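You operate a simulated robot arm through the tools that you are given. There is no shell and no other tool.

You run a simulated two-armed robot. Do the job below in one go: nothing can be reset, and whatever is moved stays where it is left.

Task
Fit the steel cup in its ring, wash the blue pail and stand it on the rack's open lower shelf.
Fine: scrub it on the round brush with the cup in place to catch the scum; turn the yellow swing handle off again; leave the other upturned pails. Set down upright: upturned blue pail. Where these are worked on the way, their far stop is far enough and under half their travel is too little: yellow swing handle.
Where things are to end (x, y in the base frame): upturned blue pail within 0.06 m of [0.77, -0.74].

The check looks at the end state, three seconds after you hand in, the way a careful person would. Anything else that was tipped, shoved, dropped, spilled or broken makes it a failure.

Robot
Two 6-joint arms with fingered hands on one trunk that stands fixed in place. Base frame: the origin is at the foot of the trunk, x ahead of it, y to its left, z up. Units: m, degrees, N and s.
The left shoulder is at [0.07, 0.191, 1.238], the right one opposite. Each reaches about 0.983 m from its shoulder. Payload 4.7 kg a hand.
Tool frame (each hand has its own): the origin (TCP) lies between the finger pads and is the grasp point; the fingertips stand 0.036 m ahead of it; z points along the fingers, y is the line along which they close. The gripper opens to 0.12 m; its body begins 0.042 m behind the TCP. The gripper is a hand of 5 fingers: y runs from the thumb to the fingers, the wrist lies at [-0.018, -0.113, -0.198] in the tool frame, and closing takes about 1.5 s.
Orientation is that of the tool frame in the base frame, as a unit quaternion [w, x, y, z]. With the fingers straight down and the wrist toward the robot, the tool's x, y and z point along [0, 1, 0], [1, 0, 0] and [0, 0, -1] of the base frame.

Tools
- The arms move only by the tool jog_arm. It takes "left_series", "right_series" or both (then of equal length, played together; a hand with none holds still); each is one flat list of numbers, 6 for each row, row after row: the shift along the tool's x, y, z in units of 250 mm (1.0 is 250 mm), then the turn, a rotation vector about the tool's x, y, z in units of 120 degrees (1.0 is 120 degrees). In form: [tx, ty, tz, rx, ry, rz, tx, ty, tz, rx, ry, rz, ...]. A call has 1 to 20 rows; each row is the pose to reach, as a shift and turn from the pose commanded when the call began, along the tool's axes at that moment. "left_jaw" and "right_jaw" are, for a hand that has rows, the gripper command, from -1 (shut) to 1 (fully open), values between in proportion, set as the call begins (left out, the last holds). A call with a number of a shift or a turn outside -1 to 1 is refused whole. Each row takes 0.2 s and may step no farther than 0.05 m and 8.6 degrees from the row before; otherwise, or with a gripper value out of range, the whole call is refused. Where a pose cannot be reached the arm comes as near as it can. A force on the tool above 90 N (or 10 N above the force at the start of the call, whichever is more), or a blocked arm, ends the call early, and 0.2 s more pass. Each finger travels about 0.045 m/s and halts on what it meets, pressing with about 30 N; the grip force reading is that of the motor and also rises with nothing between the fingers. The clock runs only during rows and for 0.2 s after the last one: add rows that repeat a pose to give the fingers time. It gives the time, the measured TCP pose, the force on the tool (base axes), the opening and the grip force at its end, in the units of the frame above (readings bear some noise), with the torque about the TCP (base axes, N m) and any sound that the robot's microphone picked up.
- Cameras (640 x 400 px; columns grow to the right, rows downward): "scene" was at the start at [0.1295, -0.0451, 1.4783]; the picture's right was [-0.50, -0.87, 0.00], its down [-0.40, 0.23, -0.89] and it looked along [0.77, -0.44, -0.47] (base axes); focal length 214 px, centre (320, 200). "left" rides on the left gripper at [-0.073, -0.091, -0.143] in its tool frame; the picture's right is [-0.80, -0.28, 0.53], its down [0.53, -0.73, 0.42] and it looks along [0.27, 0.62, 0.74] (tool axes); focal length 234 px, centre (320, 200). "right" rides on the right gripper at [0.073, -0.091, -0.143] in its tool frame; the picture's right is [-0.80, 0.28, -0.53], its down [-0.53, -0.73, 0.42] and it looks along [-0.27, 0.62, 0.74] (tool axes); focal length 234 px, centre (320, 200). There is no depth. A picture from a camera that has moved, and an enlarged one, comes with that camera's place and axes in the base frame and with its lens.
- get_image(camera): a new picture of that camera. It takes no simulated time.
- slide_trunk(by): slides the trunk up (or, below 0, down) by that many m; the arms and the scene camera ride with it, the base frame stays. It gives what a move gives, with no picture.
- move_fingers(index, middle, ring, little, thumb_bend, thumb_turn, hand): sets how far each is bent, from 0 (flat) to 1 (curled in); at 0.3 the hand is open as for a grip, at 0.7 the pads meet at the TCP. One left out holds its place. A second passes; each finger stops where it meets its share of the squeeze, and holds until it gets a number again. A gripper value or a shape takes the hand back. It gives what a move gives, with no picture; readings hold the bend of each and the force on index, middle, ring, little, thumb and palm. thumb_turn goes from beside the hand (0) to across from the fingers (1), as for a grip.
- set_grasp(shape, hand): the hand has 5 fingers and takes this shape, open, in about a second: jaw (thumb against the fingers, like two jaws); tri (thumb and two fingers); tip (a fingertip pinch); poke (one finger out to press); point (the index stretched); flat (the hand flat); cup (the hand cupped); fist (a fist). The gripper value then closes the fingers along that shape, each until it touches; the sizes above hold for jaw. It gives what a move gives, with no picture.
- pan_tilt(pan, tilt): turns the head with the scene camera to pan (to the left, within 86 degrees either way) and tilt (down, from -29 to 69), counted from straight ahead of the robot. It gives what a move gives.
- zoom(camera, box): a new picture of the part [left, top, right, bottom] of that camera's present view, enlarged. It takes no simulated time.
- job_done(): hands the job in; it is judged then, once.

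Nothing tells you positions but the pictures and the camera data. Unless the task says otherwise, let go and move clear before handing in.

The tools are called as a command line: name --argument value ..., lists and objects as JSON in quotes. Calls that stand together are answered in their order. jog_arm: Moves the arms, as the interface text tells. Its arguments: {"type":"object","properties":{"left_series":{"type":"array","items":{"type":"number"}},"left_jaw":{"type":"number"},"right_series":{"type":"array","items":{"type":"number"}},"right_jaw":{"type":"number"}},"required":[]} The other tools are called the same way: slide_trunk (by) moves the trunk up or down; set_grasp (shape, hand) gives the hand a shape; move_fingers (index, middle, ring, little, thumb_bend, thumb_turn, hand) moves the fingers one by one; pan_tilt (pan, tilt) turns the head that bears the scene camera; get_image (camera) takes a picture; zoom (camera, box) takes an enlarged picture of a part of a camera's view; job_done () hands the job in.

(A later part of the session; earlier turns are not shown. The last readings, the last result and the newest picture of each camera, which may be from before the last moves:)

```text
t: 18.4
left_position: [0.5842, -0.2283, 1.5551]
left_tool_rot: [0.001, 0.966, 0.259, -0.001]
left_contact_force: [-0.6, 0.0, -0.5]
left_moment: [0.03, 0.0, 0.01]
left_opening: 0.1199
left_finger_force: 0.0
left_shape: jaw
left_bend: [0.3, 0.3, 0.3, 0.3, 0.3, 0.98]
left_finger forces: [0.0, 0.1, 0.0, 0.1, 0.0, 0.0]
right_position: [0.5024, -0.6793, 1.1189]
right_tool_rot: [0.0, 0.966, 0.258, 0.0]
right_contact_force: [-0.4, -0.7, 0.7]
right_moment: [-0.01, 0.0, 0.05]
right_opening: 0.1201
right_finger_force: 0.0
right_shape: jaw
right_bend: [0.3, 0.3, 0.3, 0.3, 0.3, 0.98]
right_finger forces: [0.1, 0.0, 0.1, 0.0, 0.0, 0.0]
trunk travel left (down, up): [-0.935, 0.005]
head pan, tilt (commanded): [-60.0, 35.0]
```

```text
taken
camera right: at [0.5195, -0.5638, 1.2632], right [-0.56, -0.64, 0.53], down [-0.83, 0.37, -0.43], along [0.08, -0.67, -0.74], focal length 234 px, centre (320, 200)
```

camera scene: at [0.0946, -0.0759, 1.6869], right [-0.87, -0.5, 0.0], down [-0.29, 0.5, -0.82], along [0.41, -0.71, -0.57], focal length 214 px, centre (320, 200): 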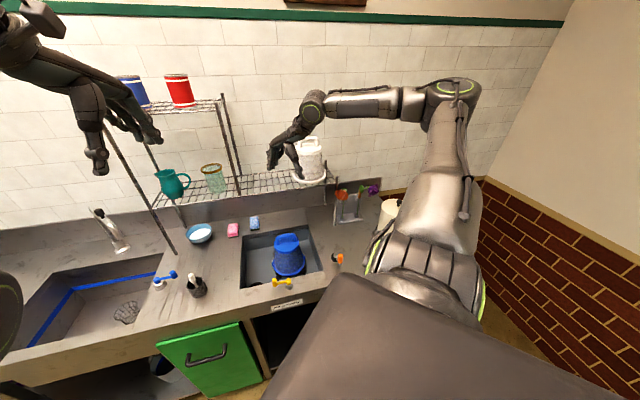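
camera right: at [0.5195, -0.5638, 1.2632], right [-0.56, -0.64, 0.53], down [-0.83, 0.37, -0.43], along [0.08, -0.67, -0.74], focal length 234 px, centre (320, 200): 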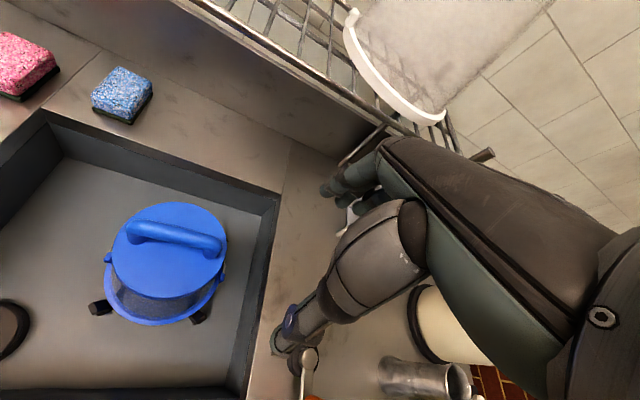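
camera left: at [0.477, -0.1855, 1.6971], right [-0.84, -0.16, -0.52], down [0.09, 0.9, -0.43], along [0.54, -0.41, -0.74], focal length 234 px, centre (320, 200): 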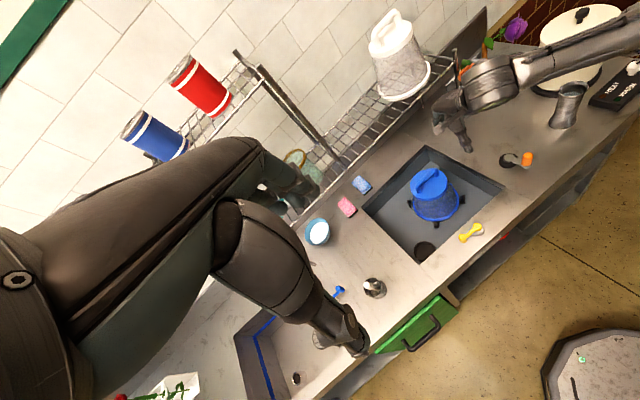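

Reached as planned. I'll continue to (0.42, -0.75, 1.10), turning the hand on by 60°.

jog_arm --right_series '[-0.053, 0.01, 0.01, 0, 0, 0.0625, -0.107, 0.021, 0.019, 0, 0, 0.125, -0.16, 0.031, 0.029, 0, 0, 0.1875, -0.213, 0.041, 0.038, 0, 0, 0.25, -0.266, 0.052, 0.048, 0, 0, 0.3125, -0.32, 0.062, 0.057, 0, 0, 0.375, -0.373, 0.073, 0.067, 0, 0, 0.4375, -0.426, 0.083, 0.076, 0, 0, 0.5]'

get_image --camera "left"

get_image --camera "right"

get_image --camera "scene"

```text
t: 20.2
left_position: [0.5826, -0.2276, 1.5562]
left_tool_rot: [-0.001, 0.966, 0.259, 0.0]
left_contact_force: [1.3, 0.9, 0.7]
left_moment: [0.01, 0.0, -0.02]
left_opening: 0.1197
left_finger_force: 0.1
left_shape: jaw
left_bend: [0.3, 0.3, 0.3, 0.3, 0.3, 0.98]
left_finger forces: [0.1, 0.1, 0.0, 0.1, 0.1, 0.0]
right_position: [0.4152, -0.7571, 1.0969]
right_tool_rot: [-0.001, 0.966, -0.259, 0.001]
right_contact_force: [-0.6, 0.2, 0.5]
right_moment: [0.04, -0.03, -0.03]
right_opening: 0.1198
right_finger_force: 0.0
right_shape: jaw
right_bend: [0.3, 0.3, 0.3, 0.3, 0.3, 0.98]
right_finger forces: [0.0, 0.0, 0.0, 0.0, 0.0, 0.0]
right hand out of reach, approached as far as the arm can: row 8
trunk travel left (down, up): [-0.935, 0.005]
head pan, tilt (commanded): [-60.0, 35.0]
```

```text
taken
camera left: at [0.4761, -0.1854, 1.6974], right [-0.84, -0.16, -0.52], down [0.09, 0.9, -0.43], along [0.54, -0.41, -0.74], focal length 234 px, centre (320, 200)
```

left: 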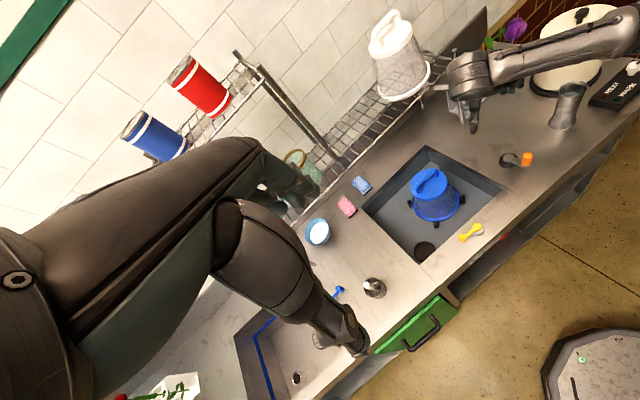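

```text
taken
camera right: at [0.5237, -0.7157, 1.2414], right [-0.84, 0.16, 0.52], down [-0.09, 0.9, -0.42], along [-0.54, -0.4, -0.74], focal length 234 px, centre (320, 200)
```

right: 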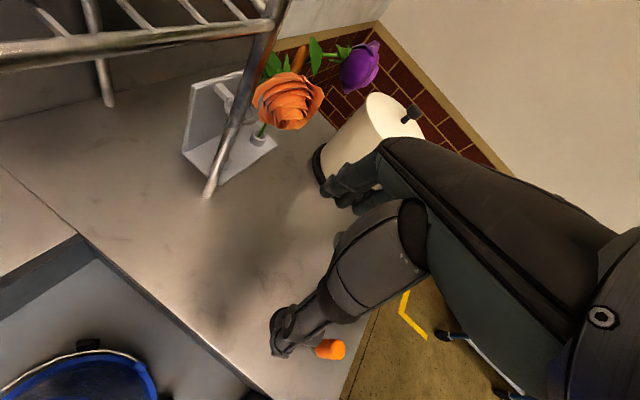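

```text
taken
camera scene: at [0.0943, -0.0766, 1.6869], right [-0.87, -0.5, 0.0], down [-0.29, 0.5, -0.82], along [0.41, -0.71, -0.57], focal length 214 px, centre (320, 200)
```

scene: 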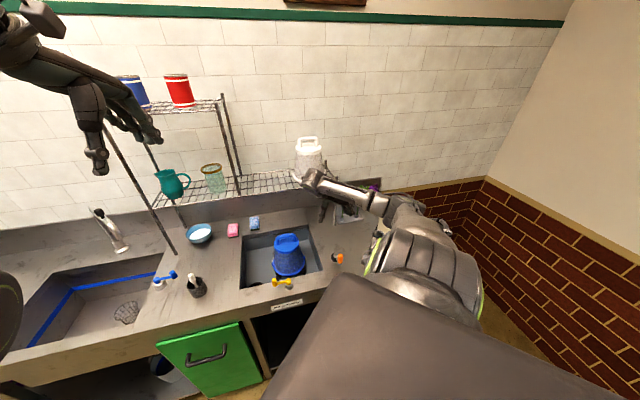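

Nearly at a limit again at (0.415, -0.757, 1.097). I'll test whether further yaw or a lower height is what frees the arm.

jog_arm --right_series '[0, 0, 0, 0, 0, 0.0625, 0, 0, 0, 0, 0, 0.125, 0, 0, 0, 0, 0, 0.1875, 0, 0, 0, 0, 0, 0.25]'

get_image --camera "scene"

```text
t: 21.2
left_position: [0.5839, -0.2286, 1.556]
left_tool_rot: [-0.001, 0.966, 0.259, -0.001]
left_contact_force: [0.1, -0.1, 0.0]
left_moment: [-0.02, 0.01, 0.02]
left_opening: 0.1199
left_finger_force: 0.1
left_shape: jaw
left_bend: [0.3, 0.3, 0.3, 0.3, 0.3, 0.98]
left_finger forces: [0.0, 0.1, 0.0, 0.0, 0.1, 0.0]
right_position: [0.3853, -0.8174, 1.0574]
right_tool_rot: [-0.006, 0.867, -0.498, 0.01]
right_contact_force: [1.5, 0.1, 0.5]
right_moment: [-0.01, 0.01, -0.02]
right_opening: 0.12
right_finger_force: 0.1
right_shape: jaw
right_bend: [0.3, 0.3, 0.3, 0.3, 0.3, 0.98]
right_finger forces: [0.0, 0.0, 0.0, 0.0, 0.1, 0.0]
right hand out of reach, approached as far as the arm can: row 1, 2, 3, 4
trunk travel left (down, up): [-0.935, 0.005]
head pan, tilt (commanded): [-60.0, 35.0]
```

```text
taken
camera scene: at [0.095, -0.0762, 1.6869], right [-0.87, -0.5, 0.0], down [-0.29, 0.5, -0.82], along [0.41, -0.71, -0.57], focal length 214 px, centre (320, 200)
```

scene: 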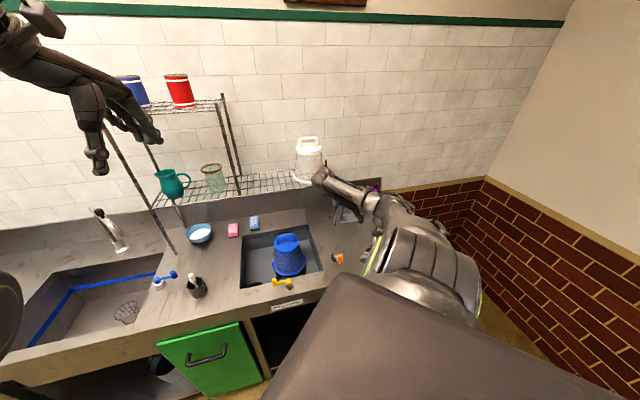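

The wrist yaw hits a limit around here, so I'll go back to yaw -90° and instead tilt the hand so the fingers slant toward the tumbler from its far side.

jog_arm --right_series '[-0.013, -0.045, -0.022, 0, 0, -0.0625, -0.025, -0.09, -0.043, 0, 0, -0.125, -0.038, -0.135, -0.065, 0, 0, -0.1875, -0.05, -0.18, -0.086, 0, 0, -0.25, -0.063, -0.225, -0.108, 0, 0, -0.3125, -0.076, -0.27, -0.129, 0, 0, -0.375, -0.088, -0.315, -0.15, 0, 0, -0.4375, -0.101, -0.36, -0.172, 0, 0, -0.5]'

```text
t: 23.0
left_position: [0.5822, -0.2285, 1.5569]
left_tool_rot: [0.002, 0.966, 0.259, -0.001]
left_contact_force: [0.2, 0.2, 0.0]
left_moment: [0.04, -0.01, 0.0]
left_opening: 0.1197
left_finger_force: 0.1
left_shape: jaw
left_bend: [0.3, 0.3, 0.3, 0.3, 0.3, 0.98]
left_finger forces: [0.1, 0.0, 0.0, 0.0, 0.0, 0.1]
right_position: [0.4504, -0.7501, 1.1004]
right_tool_rot: [0.001, 1.0, 0.001, -0.001]
right_contact_force: [0.3, 1.1, -0.2]
right_moment: [-0.01, 0.01, -0.01]
right_opening: 0.1201
right_finger_force: 0.0
right_shape: jaw
right_bend: [0.3, 0.3, 0.3, 0.3, 0.3, 0.98]
right_finger forces: [0.1, 0.1, 0.1, 0.0, 0.1, 0.0]
trunk travel left (down, up): [-0.935, 0.005]
head pan, tilt (commanded): [-60.0, 35.0]
```

At yaw -90° now, exactly where commanded. Next I tilt the hand 35° and shift to a standoff on the tumbler's far side.

jog_arm --right_series '[-0.096, 0.048, -0.024, 0, -0.058, 0, -0.192, 0.096, -0.048, 0, -0.117, 0, -0.288, 0.144, -0.072, 0, -0.175, 0, -0.384, 0.192, -0.096, 0, -0.233, 0, -0.48, 0.24, -0.12, 0, -0.292, 0]'

get_image --camera "right"

get_image --camera "left"

```text
t: 24.2
left_position: [0.5802, -0.2291, 1.5551]
left_tool_rot: [0.0, 0.966, 0.259, 0.0]
left_contact_force: [-0.7, 0.0, 0.8]
left_moment: [0.02, -0.02, 0.02]
left_opening: 0.1198
left_finger_force: 0.1
left_shape: jaw
left_bend: [0.3, 0.3, 0.3, 0.3, 0.3, 0.98]
left_finger forces: [0.0, 0.0, 0.0, 0.0, 0.0, 0.1]
right_position: [0.3232, -0.8224, 1.1258]
right_tool_rot: [-0.001, 0.954, 0.002, -0.301]
right_contact_force: [-0.2, -0.9, 0.0]
right_moment: [0.02, -0.01, -0.02]
right_opening: 0.1199
right_finger_force: 0.0
right_shape: jaw
right_bend: [0.3, 0.3, 0.3, 0.3, 0.3, 0.98]
right_finger forces: [0.0, 0.0, 0.0, 0.0, 0.0, 0.0]
right hand out of reach, approached as far as the arm can: row 5
trunk travel left (down, up): [-0.935, 0.005]
head pan, tilt (commanded): [-60.0, 35.0]
```

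```text
taken
camera right: at [0.465, -0.7313, 1.2026], right [-0.36, -0.28, 0.89], down [-0.68, 0.73, -0.04], along [-0.64, -0.62, -0.45], focal length 234 px, centre (320, 200)
```

right: 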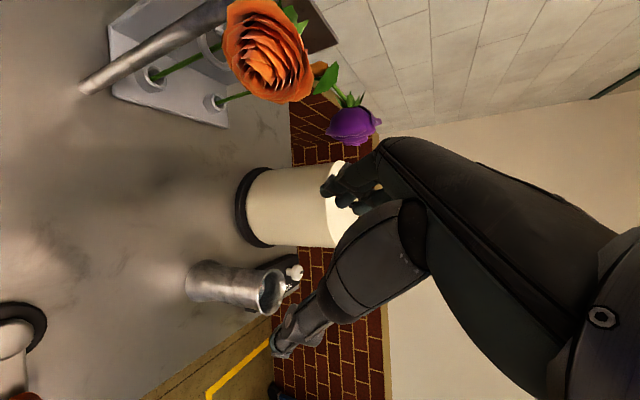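

```text
taken
camera left: at [0.4751, -0.1856, 1.6977], right [-0.84, -0.16, -0.53], down [0.1, 0.9, -0.43], along [0.54, -0.41, -0.74], focal length 234 px, centre (320, 200)
```

left: 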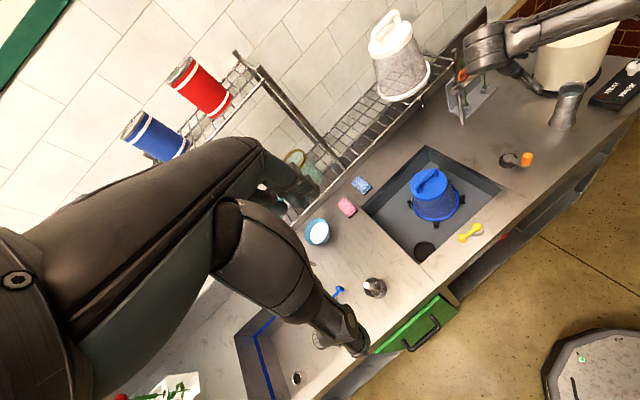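

The tumbler is clearly visible now from the tilted hand. I'll zoom in to locate its base and rim precisely.

zoom --camera "right" --box '[160, 230, 320, 330]'

zoom --camera "left" --box '[480, 20, 640, 140]'

```text
4.00 times, centred on (240, 280) of right
camera zoom: at [0.465, -0.7313, 1.2026], right [-0.36, -0.28, 0.89], down [-0.68, 0.73, -0.04], along [-0.64, -0.62, -0.45], focal length 937 px, centre (640, -120)
```

zoom: 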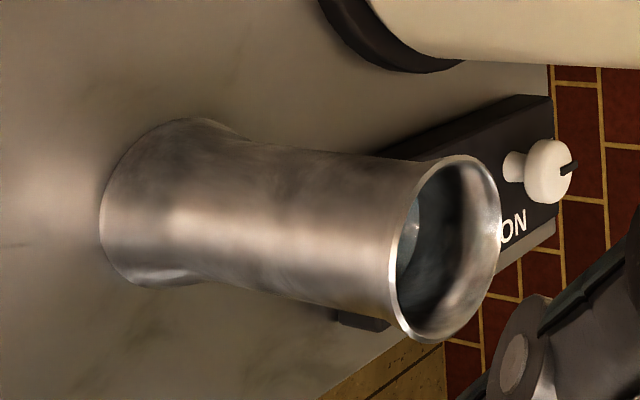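

```text
3.33 times, centred on (560, 80) of left
camera zoom: at [0.4751, -0.1856, 1.6977], right [-0.84, -0.16, -0.53], down [0.1, 0.9, -0.43], along [0.54, -0.41, -0.74], focal length 781 px, centre (-480, 600)
```

zoom: 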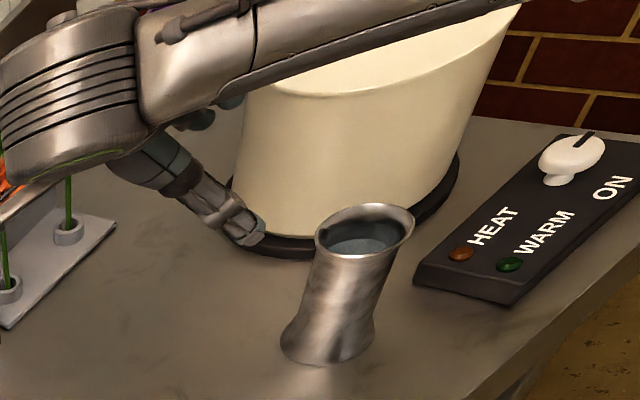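

The tumbler's base is about 0.068 m wide, close to the ring's inner size. I want to check whether it holds any liquid and compare with the small steel cup in the left sink.

zoom --camera "left" --box '[548, 62, 598, 102]'

zoom --camera "right" --box '[240, 260, 300, 325]'

zoom --camera "left" --box '[275, 355, 325, 400]'

zoom --camera "left" --box '[405, 230, 445, 265]'

zoom --camera "left" --box '[340, 140, 520, 280]'

```text
10.00 times, centred on (573, 82) of left
camera zoom: at [0.4751, -0.1856, 1.6977], right [-0.84, -0.16, -0.53], down [0.1, 0.9, -0.43], along [0.54, -0.41, -0.74], focal length 2342 px, centre (-2210, 1380)
```

zoom: 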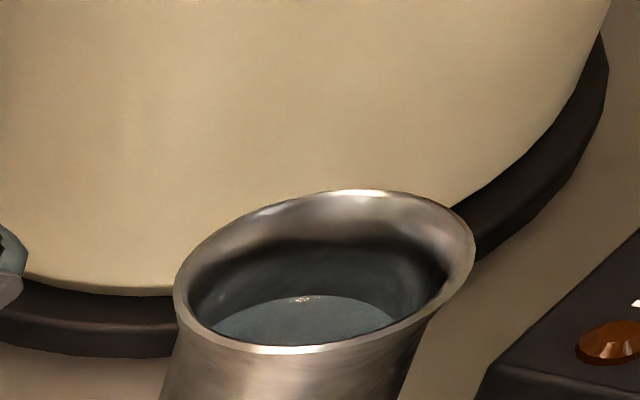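

```text
6.15 times, centred on (270, 292) of right
camera zoom: at [0.465, -0.7313, 1.2026], right [-0.36, -0.28, 0.89], down [-0.68, 0.73, -0.04], along [-0.64, -0.62, -0.45], focal length 1441 px, centre (628, -369)
```

zoom: 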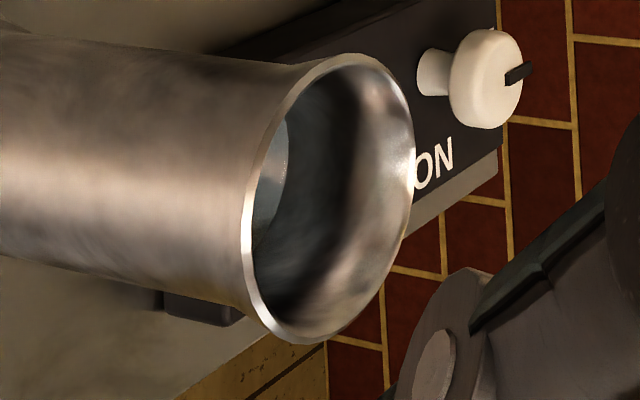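

```text
8.89 times, centred on (300, 378) of left
camera zoom: at [0.4751, -0.1856, 1.6977], right [-0.84, -0.16, -0.53], down [0.1, 0.9, -0.43], along [0.54, -0.41, -0.74], focal length 2082 px, centre (498, -1378)
```

zoom: 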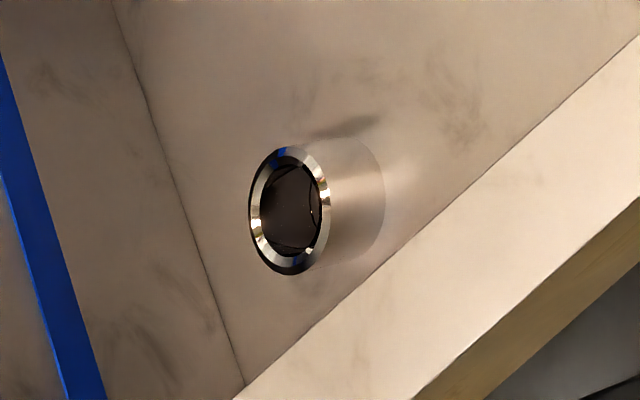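

```text
11.43 times, centred on (425, 248) of left
camera zoom: at [0.4751, -0.1856, 1.6977], right [-0.84, -0.16, -0.53], down [0.1, 0.9, -0.43], along [0.54, -0.41, -0.74], focal length 2676 px, centre (-880, -343)
```

zoom: 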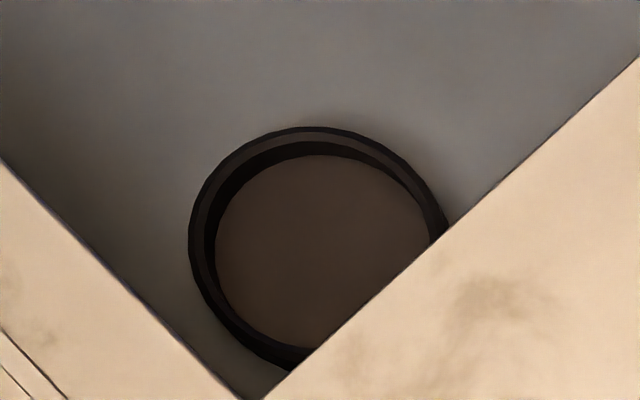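

```text
2.86 times, centred on (430, 210) of left
camera zoom: at [0.4751, -0.1856, 1.6977], right [-0.84, -0.16, -0.53], down [0.1, 0.9, -0.43], along [0.54, -0.41, -0.74], focal length 669 px, centre (6, 171)
```

zoom: 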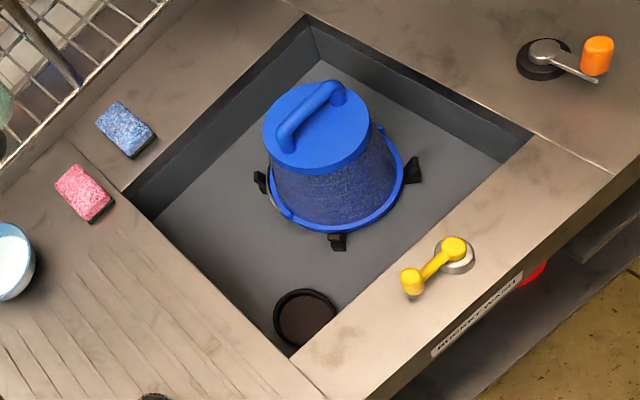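

The tumbler seems to hold water, so I must be sure which object is "the steel cup". I'll survey the rest of the room, including the shelves below.

zoom --camera "scene" --box '[80, 280, 340, 400]'

pan_tilt --pan -20 --tilt 50

get_image --camera "scene"

zoom --camera "scene" --box '[160, 150, 360, 300]'

zoom --camera "scene" --box '[360, 180, 600, 330]'

zoom --camera "scene" --box '[40, 40, 300, 200]'

```text
2.46 times, centred on (210, 340) of scene
camera zoom: at [0.0933, -0.0768, 1.6869], right [-0.87, -0.5, 0.0], down [-0.29, 0.5, -0.82], along [0.41, -0.71, -0.57], focal length 528 px, centre (591, -145)
```

zoom: 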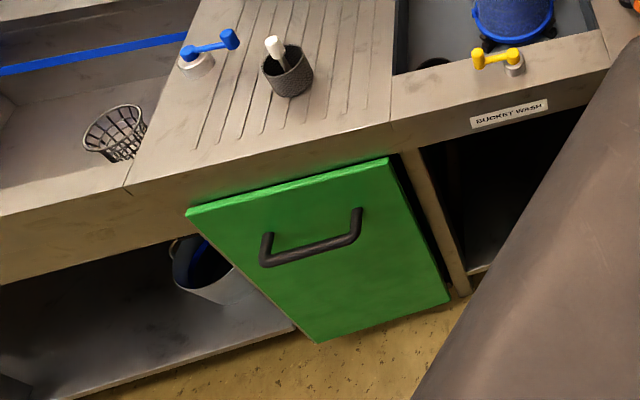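

```text
t: 25.3
left_position: [0.5821, -0.2275, 1.556]
left_tool_rot: [0.0, 0.966, 0.259, -0.001]
left_contact_force: [-0.5, -0.6, 1.0]
left_moment: [-0.01, 0.02, -0.01]
left_opening: 0.1199
left_finger_force: 0.1
left_shape: jaw
left_bend: [0.3, 0.3, 0.3, 0.3, 0.3, 0.98]
left_finger forces: [0.0, 0.0, 0.0, 0.1, 0.0, 0.0]
right_position: [0.3257, -0.822, 1.125]
right_tool_rot: [-0.001, 0.954, 0.001, -0.3]
right_contact_force: [0.0, 0.3, -0.2]
right_moment: [0.04, 0.01, -0.01]
right_opening: 0.1201
right_finger_force: 0.1
right_shape: jaw
right_bend: [0.3, 0.3, 0.3, 0.3, 0.3, 0.98]
right_finger forces: [0.0, 0.0, 0.0, 0.0, 0.0, 0.0]
trunk travel left (down, up): [-0.935, 0.005]
head pan, tilt (commanded): [-20.0, 50.0]
```

```text
taken
camera scene: at [0.1229, -0.0259, 1.6652], right [-0.34, -0.94, 0.0], down [-0.72, 0.26, -0.64], along [0.6, -0.22, -0.77], focal length 214 px, centre (320, 200)
```

scene: 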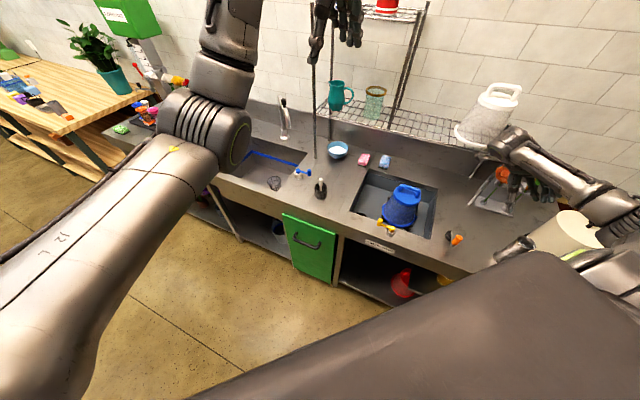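

```text
2.67 times, centred on (260, 225) of scene
camera zoom: at [0.1229, -0.0259, 1.6652], right [-0.34, -0.94, 0.0], down [-0.72, 0.26, -0.64], along [0.6, -0.22, -0.77], focal length 572 px, centre (480, 133)
```

zoom: 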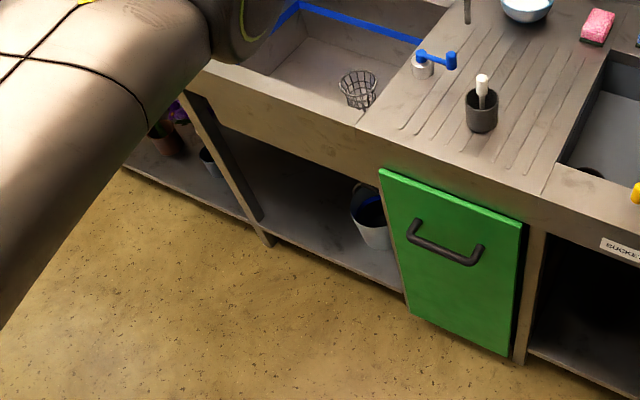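

```text
2.67 times, centred on (480, 255) of scene
camera zoom: at [0.1229, -0.0259, 1.6652], right [-0.34, -0.94, 0.0], down [-0.72, 0.26, -0.64], along [0.6, -0.22, -0.77], focal length 572 px, centre (-107, 53)
```

zoom: 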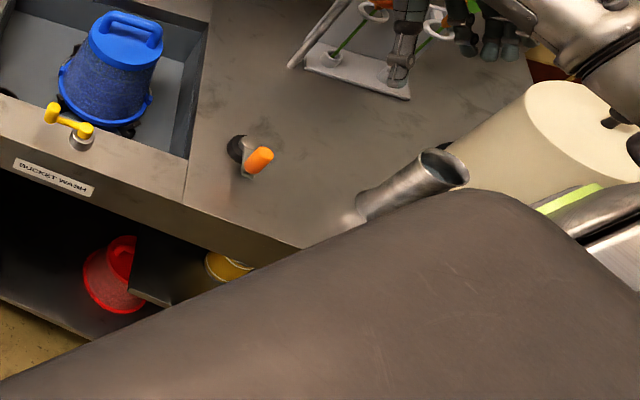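

```text
2.46 times, centred on (170, 120) of scene
camera zoom: at [0.1229, -0.0259, 1.6652], right [-0.34, -0.94, 0.0], down [-0.72, 0.26, -0.64], along [0.6, -0.22, -0.77], focal length 528 px, centre (689, 397)
```

zoom: 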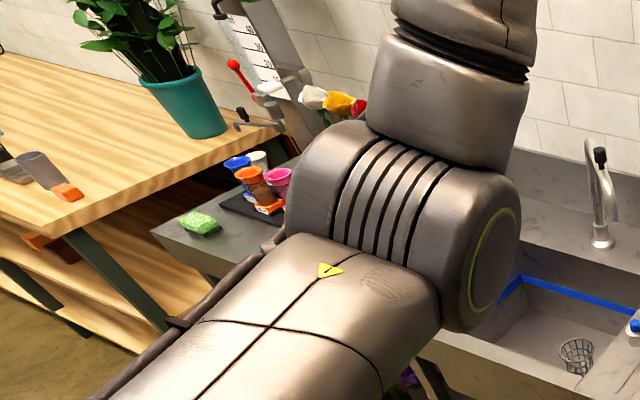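

The tumbler appears to hold water, like a vase, while the left sink has a steel wire strainer basket that would suit a drain ring for catching scum. I'll inspect the basket more closely.

zoom --camera "scene" --box '[255, 160, 335, 210]'

pan_tilt --pan 5 --tilt 40

get_image --camera "scene"

zoom --camera "scene" --box '[330, 130, 450, 210]'

```text
8.00 times, centred on (295, 185) of scene
camera zoom: at [0.1229, -0.0259, 1.6652], right [-0.34, -0.94, 0.0], down [-0.72, 0.26, -0.64], along [0.6, -0.22, -0.77], focal length 1716 px, centre (520, 320)
```

zoom: 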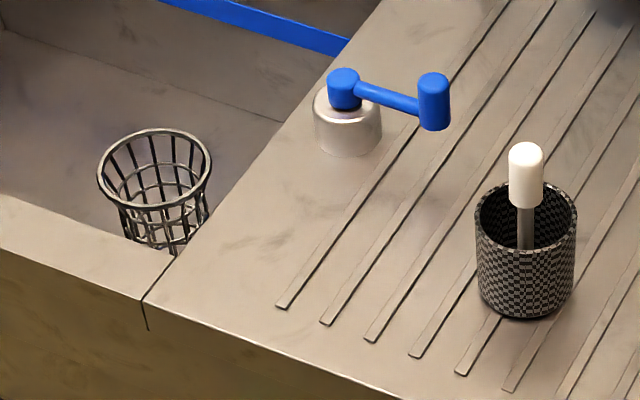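

```text
t: 26.2
left_position: [0.5837, -0.2283, 1.5554]
left_tool_rot: [0.001, 0.966, 0.259, 0.0]
left_contact_force: [0.3, -0.3, -0.1]
left_moment: [0.0, -0.02, 0.01]
left_opening: 0.1202
left_finger_force: 0.0
left_shape: jaw
left_bend: [0.3, 0.3, 0.3, 0.3, 0.3, 0.98]
left_finger forces: [0.0, 0.1, 0.1, 0.0, 0.0, 0.1]
right_position: [0.3258, -0.8226, 1.125]
right_tool_rot: [0.0, 0.954, 0.001, -0.299]
right_contact_force: [-0.7, 0.7, 0.5]
right_moment: [-0.02, -0.04, 0.01]
right_opening: 0.12
right_finger_force: 0.0
right_shape: jaw
right_bend: [0.3, 0.3, 0.3, 0.3, 0.3, 0.98]
right_finger forces: [0.0, 0.0, 0.0, 0.1, 0.1, 0.1]
trunk travel left (down, up): [-0.935, 0.005]
head pan, tilt (commanded): [5.0, 40.0]
```

```text
taken
camera scene: at [0.1351, 0.0077, 1.6793], right [0.09, -1.0, 0.0], down [-0.64, -0.06, -0.77], along [0.76, 0.07, -0.64], focal length 214 px, centre (320, 200)
```

scene: 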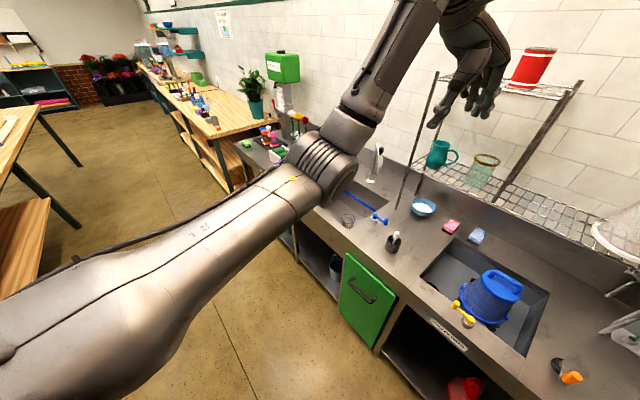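

```text
5.00 times, centred on (390, 170) of scene
camera zoom: at [0.1351, 0.0077, 1.6793], right [0.09, -1.0, 0.0], down [-0.64, -0.06, -0.77], along [0.76, 0.07, -0.64], focal length 1072 px, centre (-30, 350)
```

zoom: 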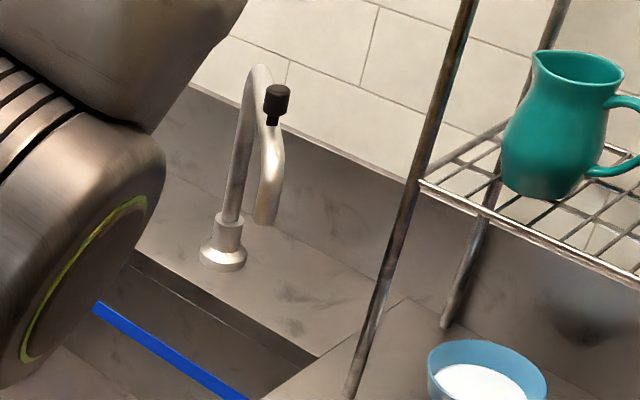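

The wire basket in the left sink is a tapered steel strainer, while the tumbler holds water. I'll use the left hand's camera for a close look at the basket and the standpipe.

jog_arm --left_series '[0.11, -0.034, 0.113, 0, 0, -0.042, 0.219, -0.068, 0.225, 0, 0, -0.083, 0.329, -0.101, 0.338, 0, 0, -0.125, 0.438, -0.135, 0.45, 0, 0, -0.167, 0.548, -0.169, 0.563, 0, 0, -0.208, 0.657, -0.203, 0.675, 0, 0, -0.25, 0.767, -0.236, 0.788, 0, 0, -0.292, 0.876, -0.27, 0.9, 0, 0, -0.333]'

get_image --camera "left"

```text
t: 28.0
left_position: [0.7416, -0.0597, 1.3289]
left_tool_rot: [0.0, 0.82, 0.573, -0.001]
left_contact_force: [0.6, 0.7, -0.9]
left_moment: [-0.02, 0.03, 0.01]
left_opening: 0.1198
left_finger_force: 0.1
left_shape: jaw
left_bend: [0.3, 0.3, 0.3, 0.3, 0.3, 0.98]
left_finger forces: [0.0, 0.1, 0.0, 0.0, 0.0, 0.0]
left hand out of reach, approached as far as the arm can: row 1, 2, 3
right_position: [0.3258, -0.8211, 1.126]
right_tool_rot: [0.001, 0.954, 0.0, -0.3]
right_contact_force: [0.3, 0.5, 0.3]
right_moment: [-0.01, 0.05, 0.01]
right_opening: 0.12
right_finger_force: 0.1
right_shape: jaw
right_bend: [0.3, 0.3, 0.3, 0.3, 0.3, 0.98]
right_finger forces: [0.0, 0.0, 0.0, 0.0, 0.1, 0.0]
trunk travel left (down, up): [-0.935, 0.005]
head pan, tilt (commanded): [5.0, 40.0]
```

```text
taken
camera left: at [0.6318, -0.0954, 1.4713], right [-0.54, -0.66, -0.52], down [-0.51, 0.75, -0.43], along [0.67, 0.04, -0.74], focal length 234 px, centre (320, 200)
```

left: 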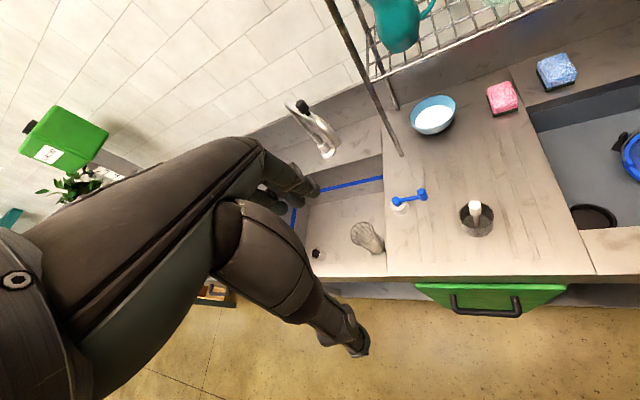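

zoom --camera "left" --box '[300, 190, 420, 280]'

zoom --camera "left" --box '[340, 205, 400, 265]'

zoom --camera "left" --box '[300, 235, 340, 275]'

zoom --camera "left" --box '[540, 110, 640, 250]'

```text
4.44 times, centred on (360, 235) of left
camera zoom: at [0.6318, -0.0954, 1.4713], right [-0.54, -0.66, -0.52], down [-0.51, 0.75, -0.43], along [0.67, 0.04, -0.74], focal length 1041 px, centre (142, 44)
```

zoom: 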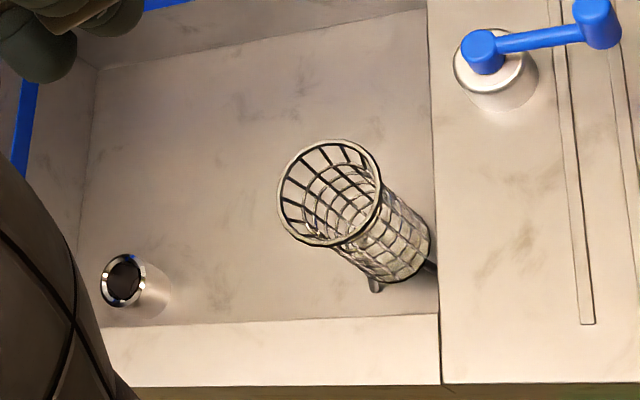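

```text
6.67 times, centred on (370, 235) of left
camera zoom: at [0.6318, -0.0954, 1.4713], right [-0.54, -0.66, -0.52], down [-0.51, 0.75, -0.43], along [0.67, 0.04, -0.74], focal length 1561 px, centre (-13, -33)
```

zoom: 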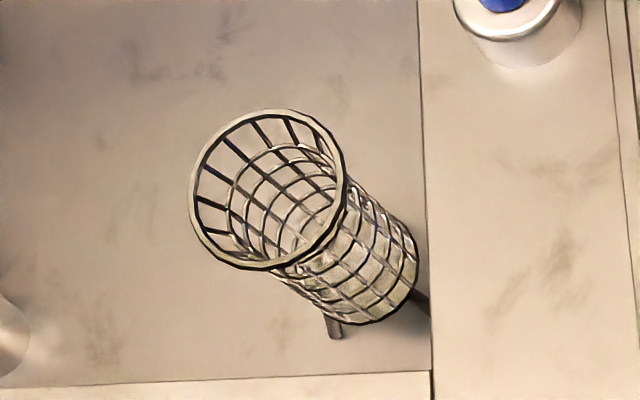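

```text
10.00 times, centred on (320, 255) of left
camera zoom: at [0.6318, -0.0954, 1.4713], right [-0.54, -0.66, -0.52], down [-0.51, 0.75, -0.43], along [0.67, 0.04, -0.74], focal length 2342 px, centre (320, -350)
```

zoom: 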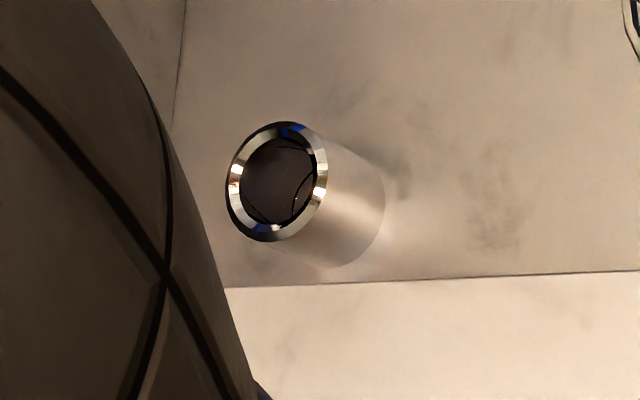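

```text
2.86 times, centred on (590, 180) of left
camera zoom: at [0.6318, -0.0954, 1.4713], right [-0.54, -0.66, -0.52], down [-0.51, 0.75, -0.43], along [0.67, 0.04, -0.74], focal length 669 px, centre (-451, 257)
```

zoom: 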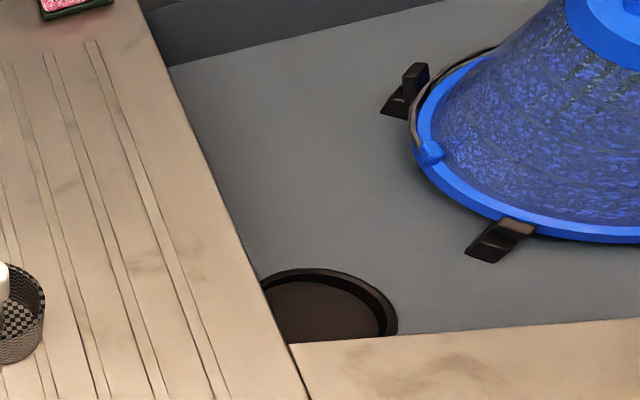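

The wire basket stands on little legs and the other steel piece is a fixed standpipe, so the tumbler is the most literal "steel cup". I'll look harder into the tumbler to see what is in it.

zoom --camera "right" --box '[255, 262, 292, 288]'

pan_tilt --pan -75 --tilt 45

get_image --camera "scene"

```text
15.38 times, centred on (274, 275) of right
camera zoom: at [0.4669, -0.7297, 1.2032], right [-0.36, -0.28, 0.89], down [-0.68, 0.73, -0.04], along [-0.64, -0.62, -0.45], focal length 3603 px, centre (1035, -954)
```

zoom: 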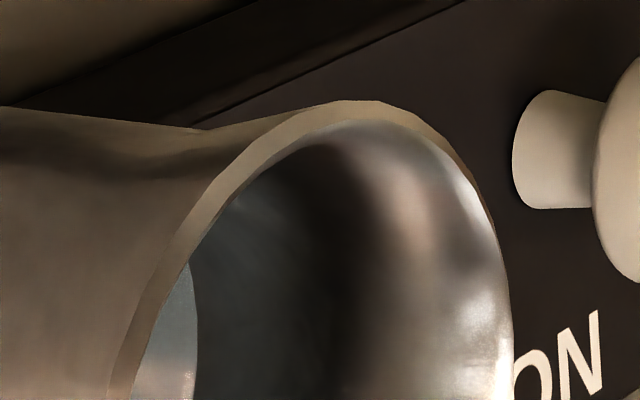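

```text
t: 29.5
left_position: [0.738, -0.0603, 1.3302]
left_tool_rot: [0.001, 0.819, 0.573, -0.001]
left_contact_force: [-0.4, -0.5, -0.2]
left_moment: [0.02, 0.01, -0.01]
left_opening: 0.12
left_finger_force: 0.0
left_shape: jaw
left_bend: [0.3, 0.3, 0.3, 0.3, 0.3, 0.98]
left_finger forces: [0.1, 0.1, 0.1, 0.1, 0.0, 0.1]
right_position: [0.325, -0.8216, 1.1254]
right_tool_rot: [0.0, 0.954, 0.001, -0.299]
right_contact_force: [-0.1, 0.1, 0.7]
right_moment: [-0.01, 0.0, -0.02]
right_opening: 0.1202
right_finger_force: 0.0
right_shape: jaw
right_bend: [0.3, 0.3, 0.3, 0.3, 0.3, 0.98]
right_finger forces: [0.0, 0.1, 0.0, 0.1, 0.0, 0.0]
trunk travel left (down, up): [-0.935, 0.005]
head pan, tilt (commanded): [-75.0, 45.0]
```

```text
taken
camera scene: at [0.0715, -0.0782, 1.6721], right [-0.97, -0.26, 0.0], down [-0.18, 0.68, -0.71], along [0.18, -0.68, -0.71], focal length 214 px, centre (320, 200)
```

scene: 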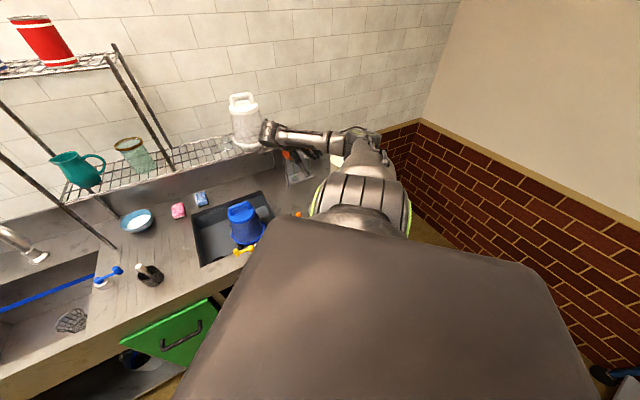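

The disc inside the tumbler does look like a water surface, so I need better size evidence about ring, basket and tumbler. I'll lower the left hand for a closer look at the basket and then measure the ring.

jog_arm --left_series '[0, 0, 0.18, 0, 0, 0, 0, 0, 0.36, 0, 0, 0, 0, 0, 0.54, 0, 0, 0, 0, 0, 0.72, 0, 0, 0, 0, 0.1, 0.88, 0, 0, 0]'

get_image --camera "left"

zoom --camera "left" --box '[330, 140, 470, 250]'

```text
t: 30.7
left_position: [0.7642, -0.0729, 1.1087]
left_tool_rot: [0.001, 0.82, 0.572, -0.002]
left_contact_force: [0.9, -0.4, 0.4]
left_moment: [-0.01, 0.03, -0.02]
left_opening: 0.1199
left_finger_force: 0.1
left_shape: jaw
left_bend: [0.3, 0.3, 0.3, 0.3, 0.3, 0.98]
left_finger forces: [0.0, 0.1, 0.1, 0.1, 0.0, 0.0]
right_position: [0.3252, -0.8228, 1.1235]
right_tool_rot: [0.0, 0.954, 0.001, -0.3]
right_contact_force: [0.1, 0.2, 0.1]
right_moment: [0.0, 0.05, -0.03]
right_opening: 0.12
right_finger_force: 0.1
right_shape: jaw
right_bend: [0.3, 0.3, 0.3, 0.3, 0.3, 0.98]
right_finger forces: [0.1, 0.0, 0.0, 0.0, 0.0, 0.0]
trunk travel left (down, up): [-0.935, 0.005]
head pan, tilt (commanded): [-75.0, 45.0]
```

```text
taken
camera left: at [0.6544, -0.1082, 1.2507], right [-0.54, -0.66, -0.52], down [-0.5, 0.75, -0.43], along [0.67, 0.03, -0.74], focal length 234 px, centre (320, 200)
```

left: 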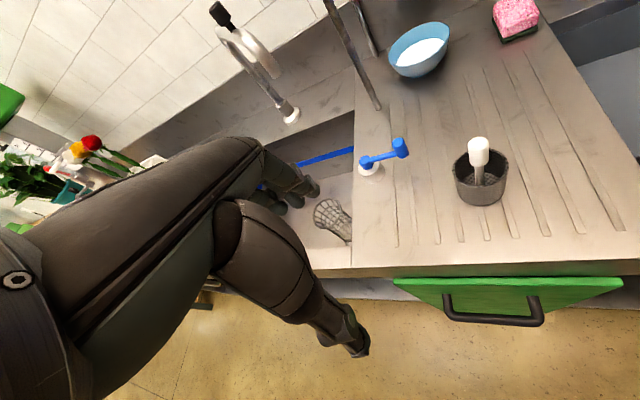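

```text
3.64 times, centred on (400, 195) of left
camera zoom: at [0.6544, -0.1082, 1.2507], right [-0.54, -0.66, -0.52], down [-0.5, 0.75, -0.43], along [0.67, 0.03, -0.74], focal length 852 px, centre (29, 218)
```

zoom: 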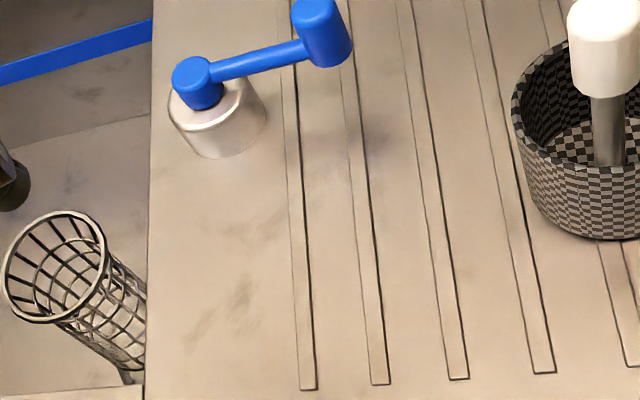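

zoom --camera "left" --box '[300, 190, 364, 250]'

zoom --camera "left" --box '[440, 120, 520, 210]'

```text
6.67 times, centred on (332, 220) of left
camera zoom: at [0.6544, -0.1082, 1.2507], right [-0.54, -0.66, -0.52], down [-0.5, 0.75, -0.43], along [0.67, 0.03, -0.74], focal length 1561 px, centre (240, 67)
```

zoom: 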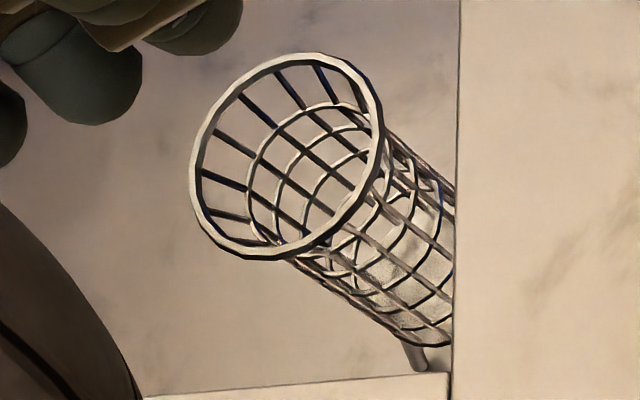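

```text
4.44 times, centred on (480, 165) of left
camera zoom: at [0.6544, -0.1082, 1.2507], right [-0.54, -0.66, -0.52], down [-0.5, 0.75, -0.43], along [0.67, 0.03, -0.74], focal length 1041 px, centre (-391, 356)
```

zoom: 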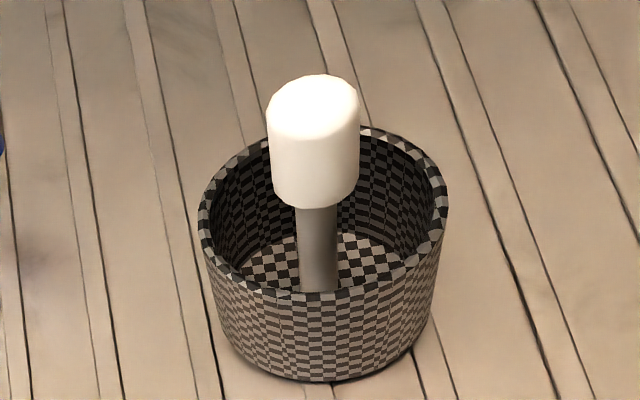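

Important find: the "holder" on the drainboard is actually a small perforated steel strainer cup with a central post and white knob, about 0.065 m wide, at roughly (0.775, -0.275). That is the steel cup for the ring, so I'll back the right arm away from the tumbler.

jog_arm --right_series '[0.084, -0.058, -0.054, 0, 0.058, 0, 0.168, -0.115, -0.108, 0, 0.117, 0, 0.253, -0.173, -0.163, 0, 0.175, 0, 0.337, -0.23, -0.217, 0, 0.233, 0, 0.421, -0.288, -0.271, 0, 0.292, 0]'

pan_tilt --pan -35 --tilt 45

get_image --camera "scene"

```text
t: 31.9
left_position: [0.7638, -0.0691, 1.1111]
left_tool_rot: [0.0, 0.82, 0.573, 0.0]
left_contact_force: [-0.6, 0.6, -0.7]
left_moment: [0.0, 0.02, 0.0]
left_opening: 0.1198
left_finger_force: 0.0
left_shape: jaw
left_bend: [0.3, 0.3, 0.3, 0.3, 0.3, 0.98]
left_finger forces: [0.0, 0.1, 0.0, 0.0, 0.0, 0.1]
right_position: [0.4498, -0.7497, 1.1197]
right_tool_rot: [0.0, 1.0, -0.001, 0.001]
right_contact_force: [-0.9, -0.4, 0.1]
right_moment: [-0.02, -0.01, -0.05]
right_opening: 0.1201
right_finger_force: 0.0
right_shape: jaw
right_bend: [0.3, 0.3, 0.3, 0.3, 0.3, 0.98]
right_finger forces: [0.1, 0.0, 0.1, 0.0, 0.0, 0.0]
trunk travel left (down, up): [-0.935, 0.005]
head pan, tilt (commanded): [-75.0, 45.0]
```

```text
t: 33.0
left_position: [0.7631, -0.069, 1.1112]
left_tool_rot: [0.0, 0.82, 0.572, -0.001]
left_contact_force: [-0.5, -0.4, 0.0]
left_moment: [-0.03, -0.01, -0.01]
left_opening: 0.1195
left_finger_force: 0.0
left_shape: jaw
left_bend: [0.3, 0.3, 0.3, 0.3, 0.3, 0.98]
left_finger forces: [0.0, 0.1, 0.0, 0.1, 0.0, 0.1]
right_position: [0.4488, -0.7504, 1.1211]
right_tool_rot: [0.0, 1.0, 0.0, 0.0]
right_contact_force: [0.2, -0.3, 0.3]
right_moment: [0.0, -0.03, 0.02]
right_opening: 0.1197
right_finger_force: 0.1
right_shape: jaw
right_bend: [0.3, 0.3, 0.3, 0.3, 0.3, 0.98]
right_finger forces: [0.0, 0.1, 0.1, 0.0, 0.0, 0.1]
trunk travel left (down, up): [-0.935, 0.005]
head pan, tilt (commanded): [-35.0, 45.0]
```

```text
taken
camera scene: at [0.1171, -0.0461, 1.6721], right [-0.57, -0.82, 0.0], down [-0.58, 0.41, -0.71], along [0.58, -0.41, -0.71], focal length 214 px, centre (320, 200)
```

scene: 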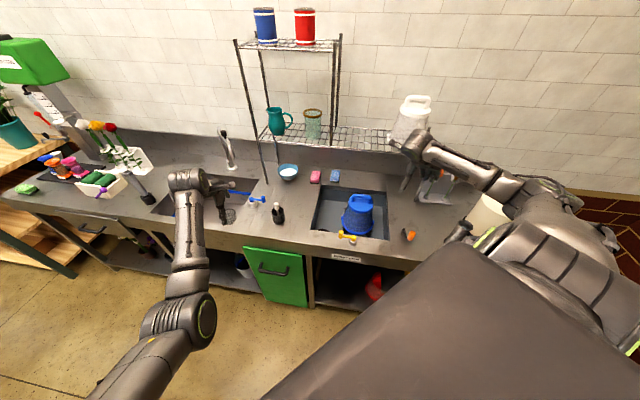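

Both arms are clear of everything. I'll zoom in on the strainer cup, ring and handle to triangulate.

zoom --camera "scene" --box '[240, 180, 320, 230]'

zoom --camera "scene" --box '[300, 175, 420, 250]'

zoom --camera "scene" --box '[250, 90, 450, 190]'

```text
8.00 times, centred on (280, 205) of scene
camera zoom: at [0.1171, -0.0461, 1.6721], right [-0.57, -0.82, 0.0], down [-0.58, 0.41, -0.71], along [0.58, -0.41, -0.71], focal length 1716 px, centre (640, 160)
```

zoom: 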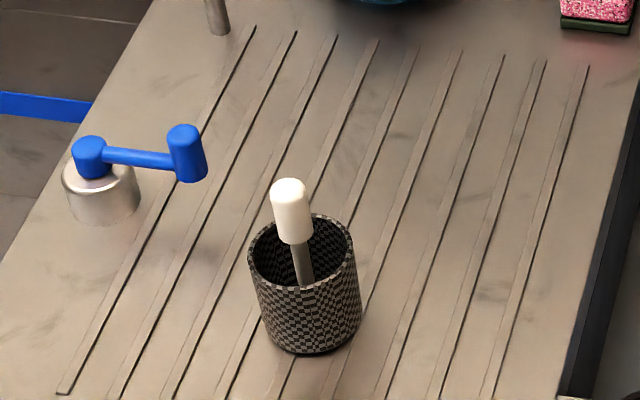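

```text
5.33 times, centred on (360, 212) of scene
camera zoom: at [0.1171, -0.0461, 1.6721], right [-0.57, -0.82, 0.0], down [-0.58, 0.41, -0.71], along [0.58, -0.41, -0.71], focal length 1144 px, centre (107, 133)
```

zoom: 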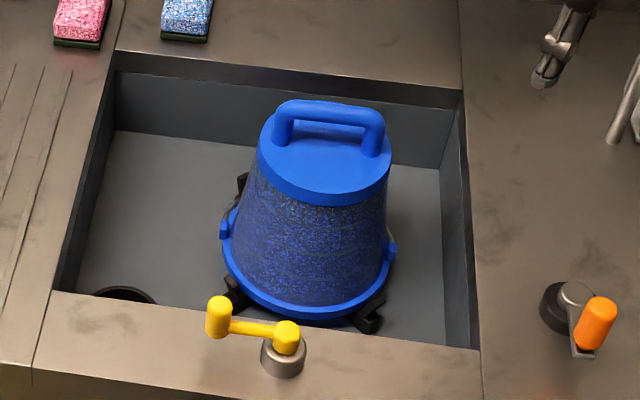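

```text
3.20 times, centred on (350, 140) of scene
camera zoom: at [0.1171, -0.0461, 1.6721], right [-0.57, -0.82, 0.0], down [-0.58, 0.41, -0.71], along [0.58, -0.41, -0.71], focal length 686 px, centre (224, 392)
```

zoom: 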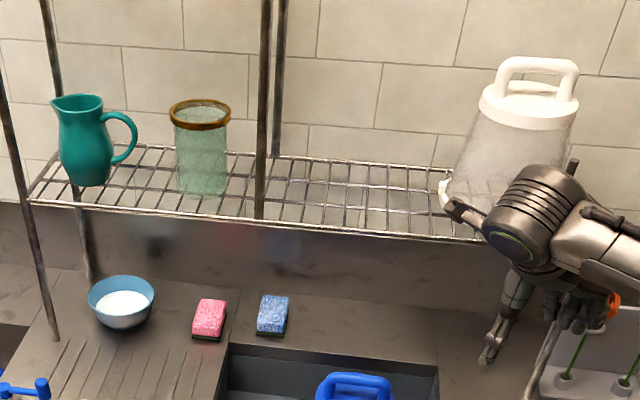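

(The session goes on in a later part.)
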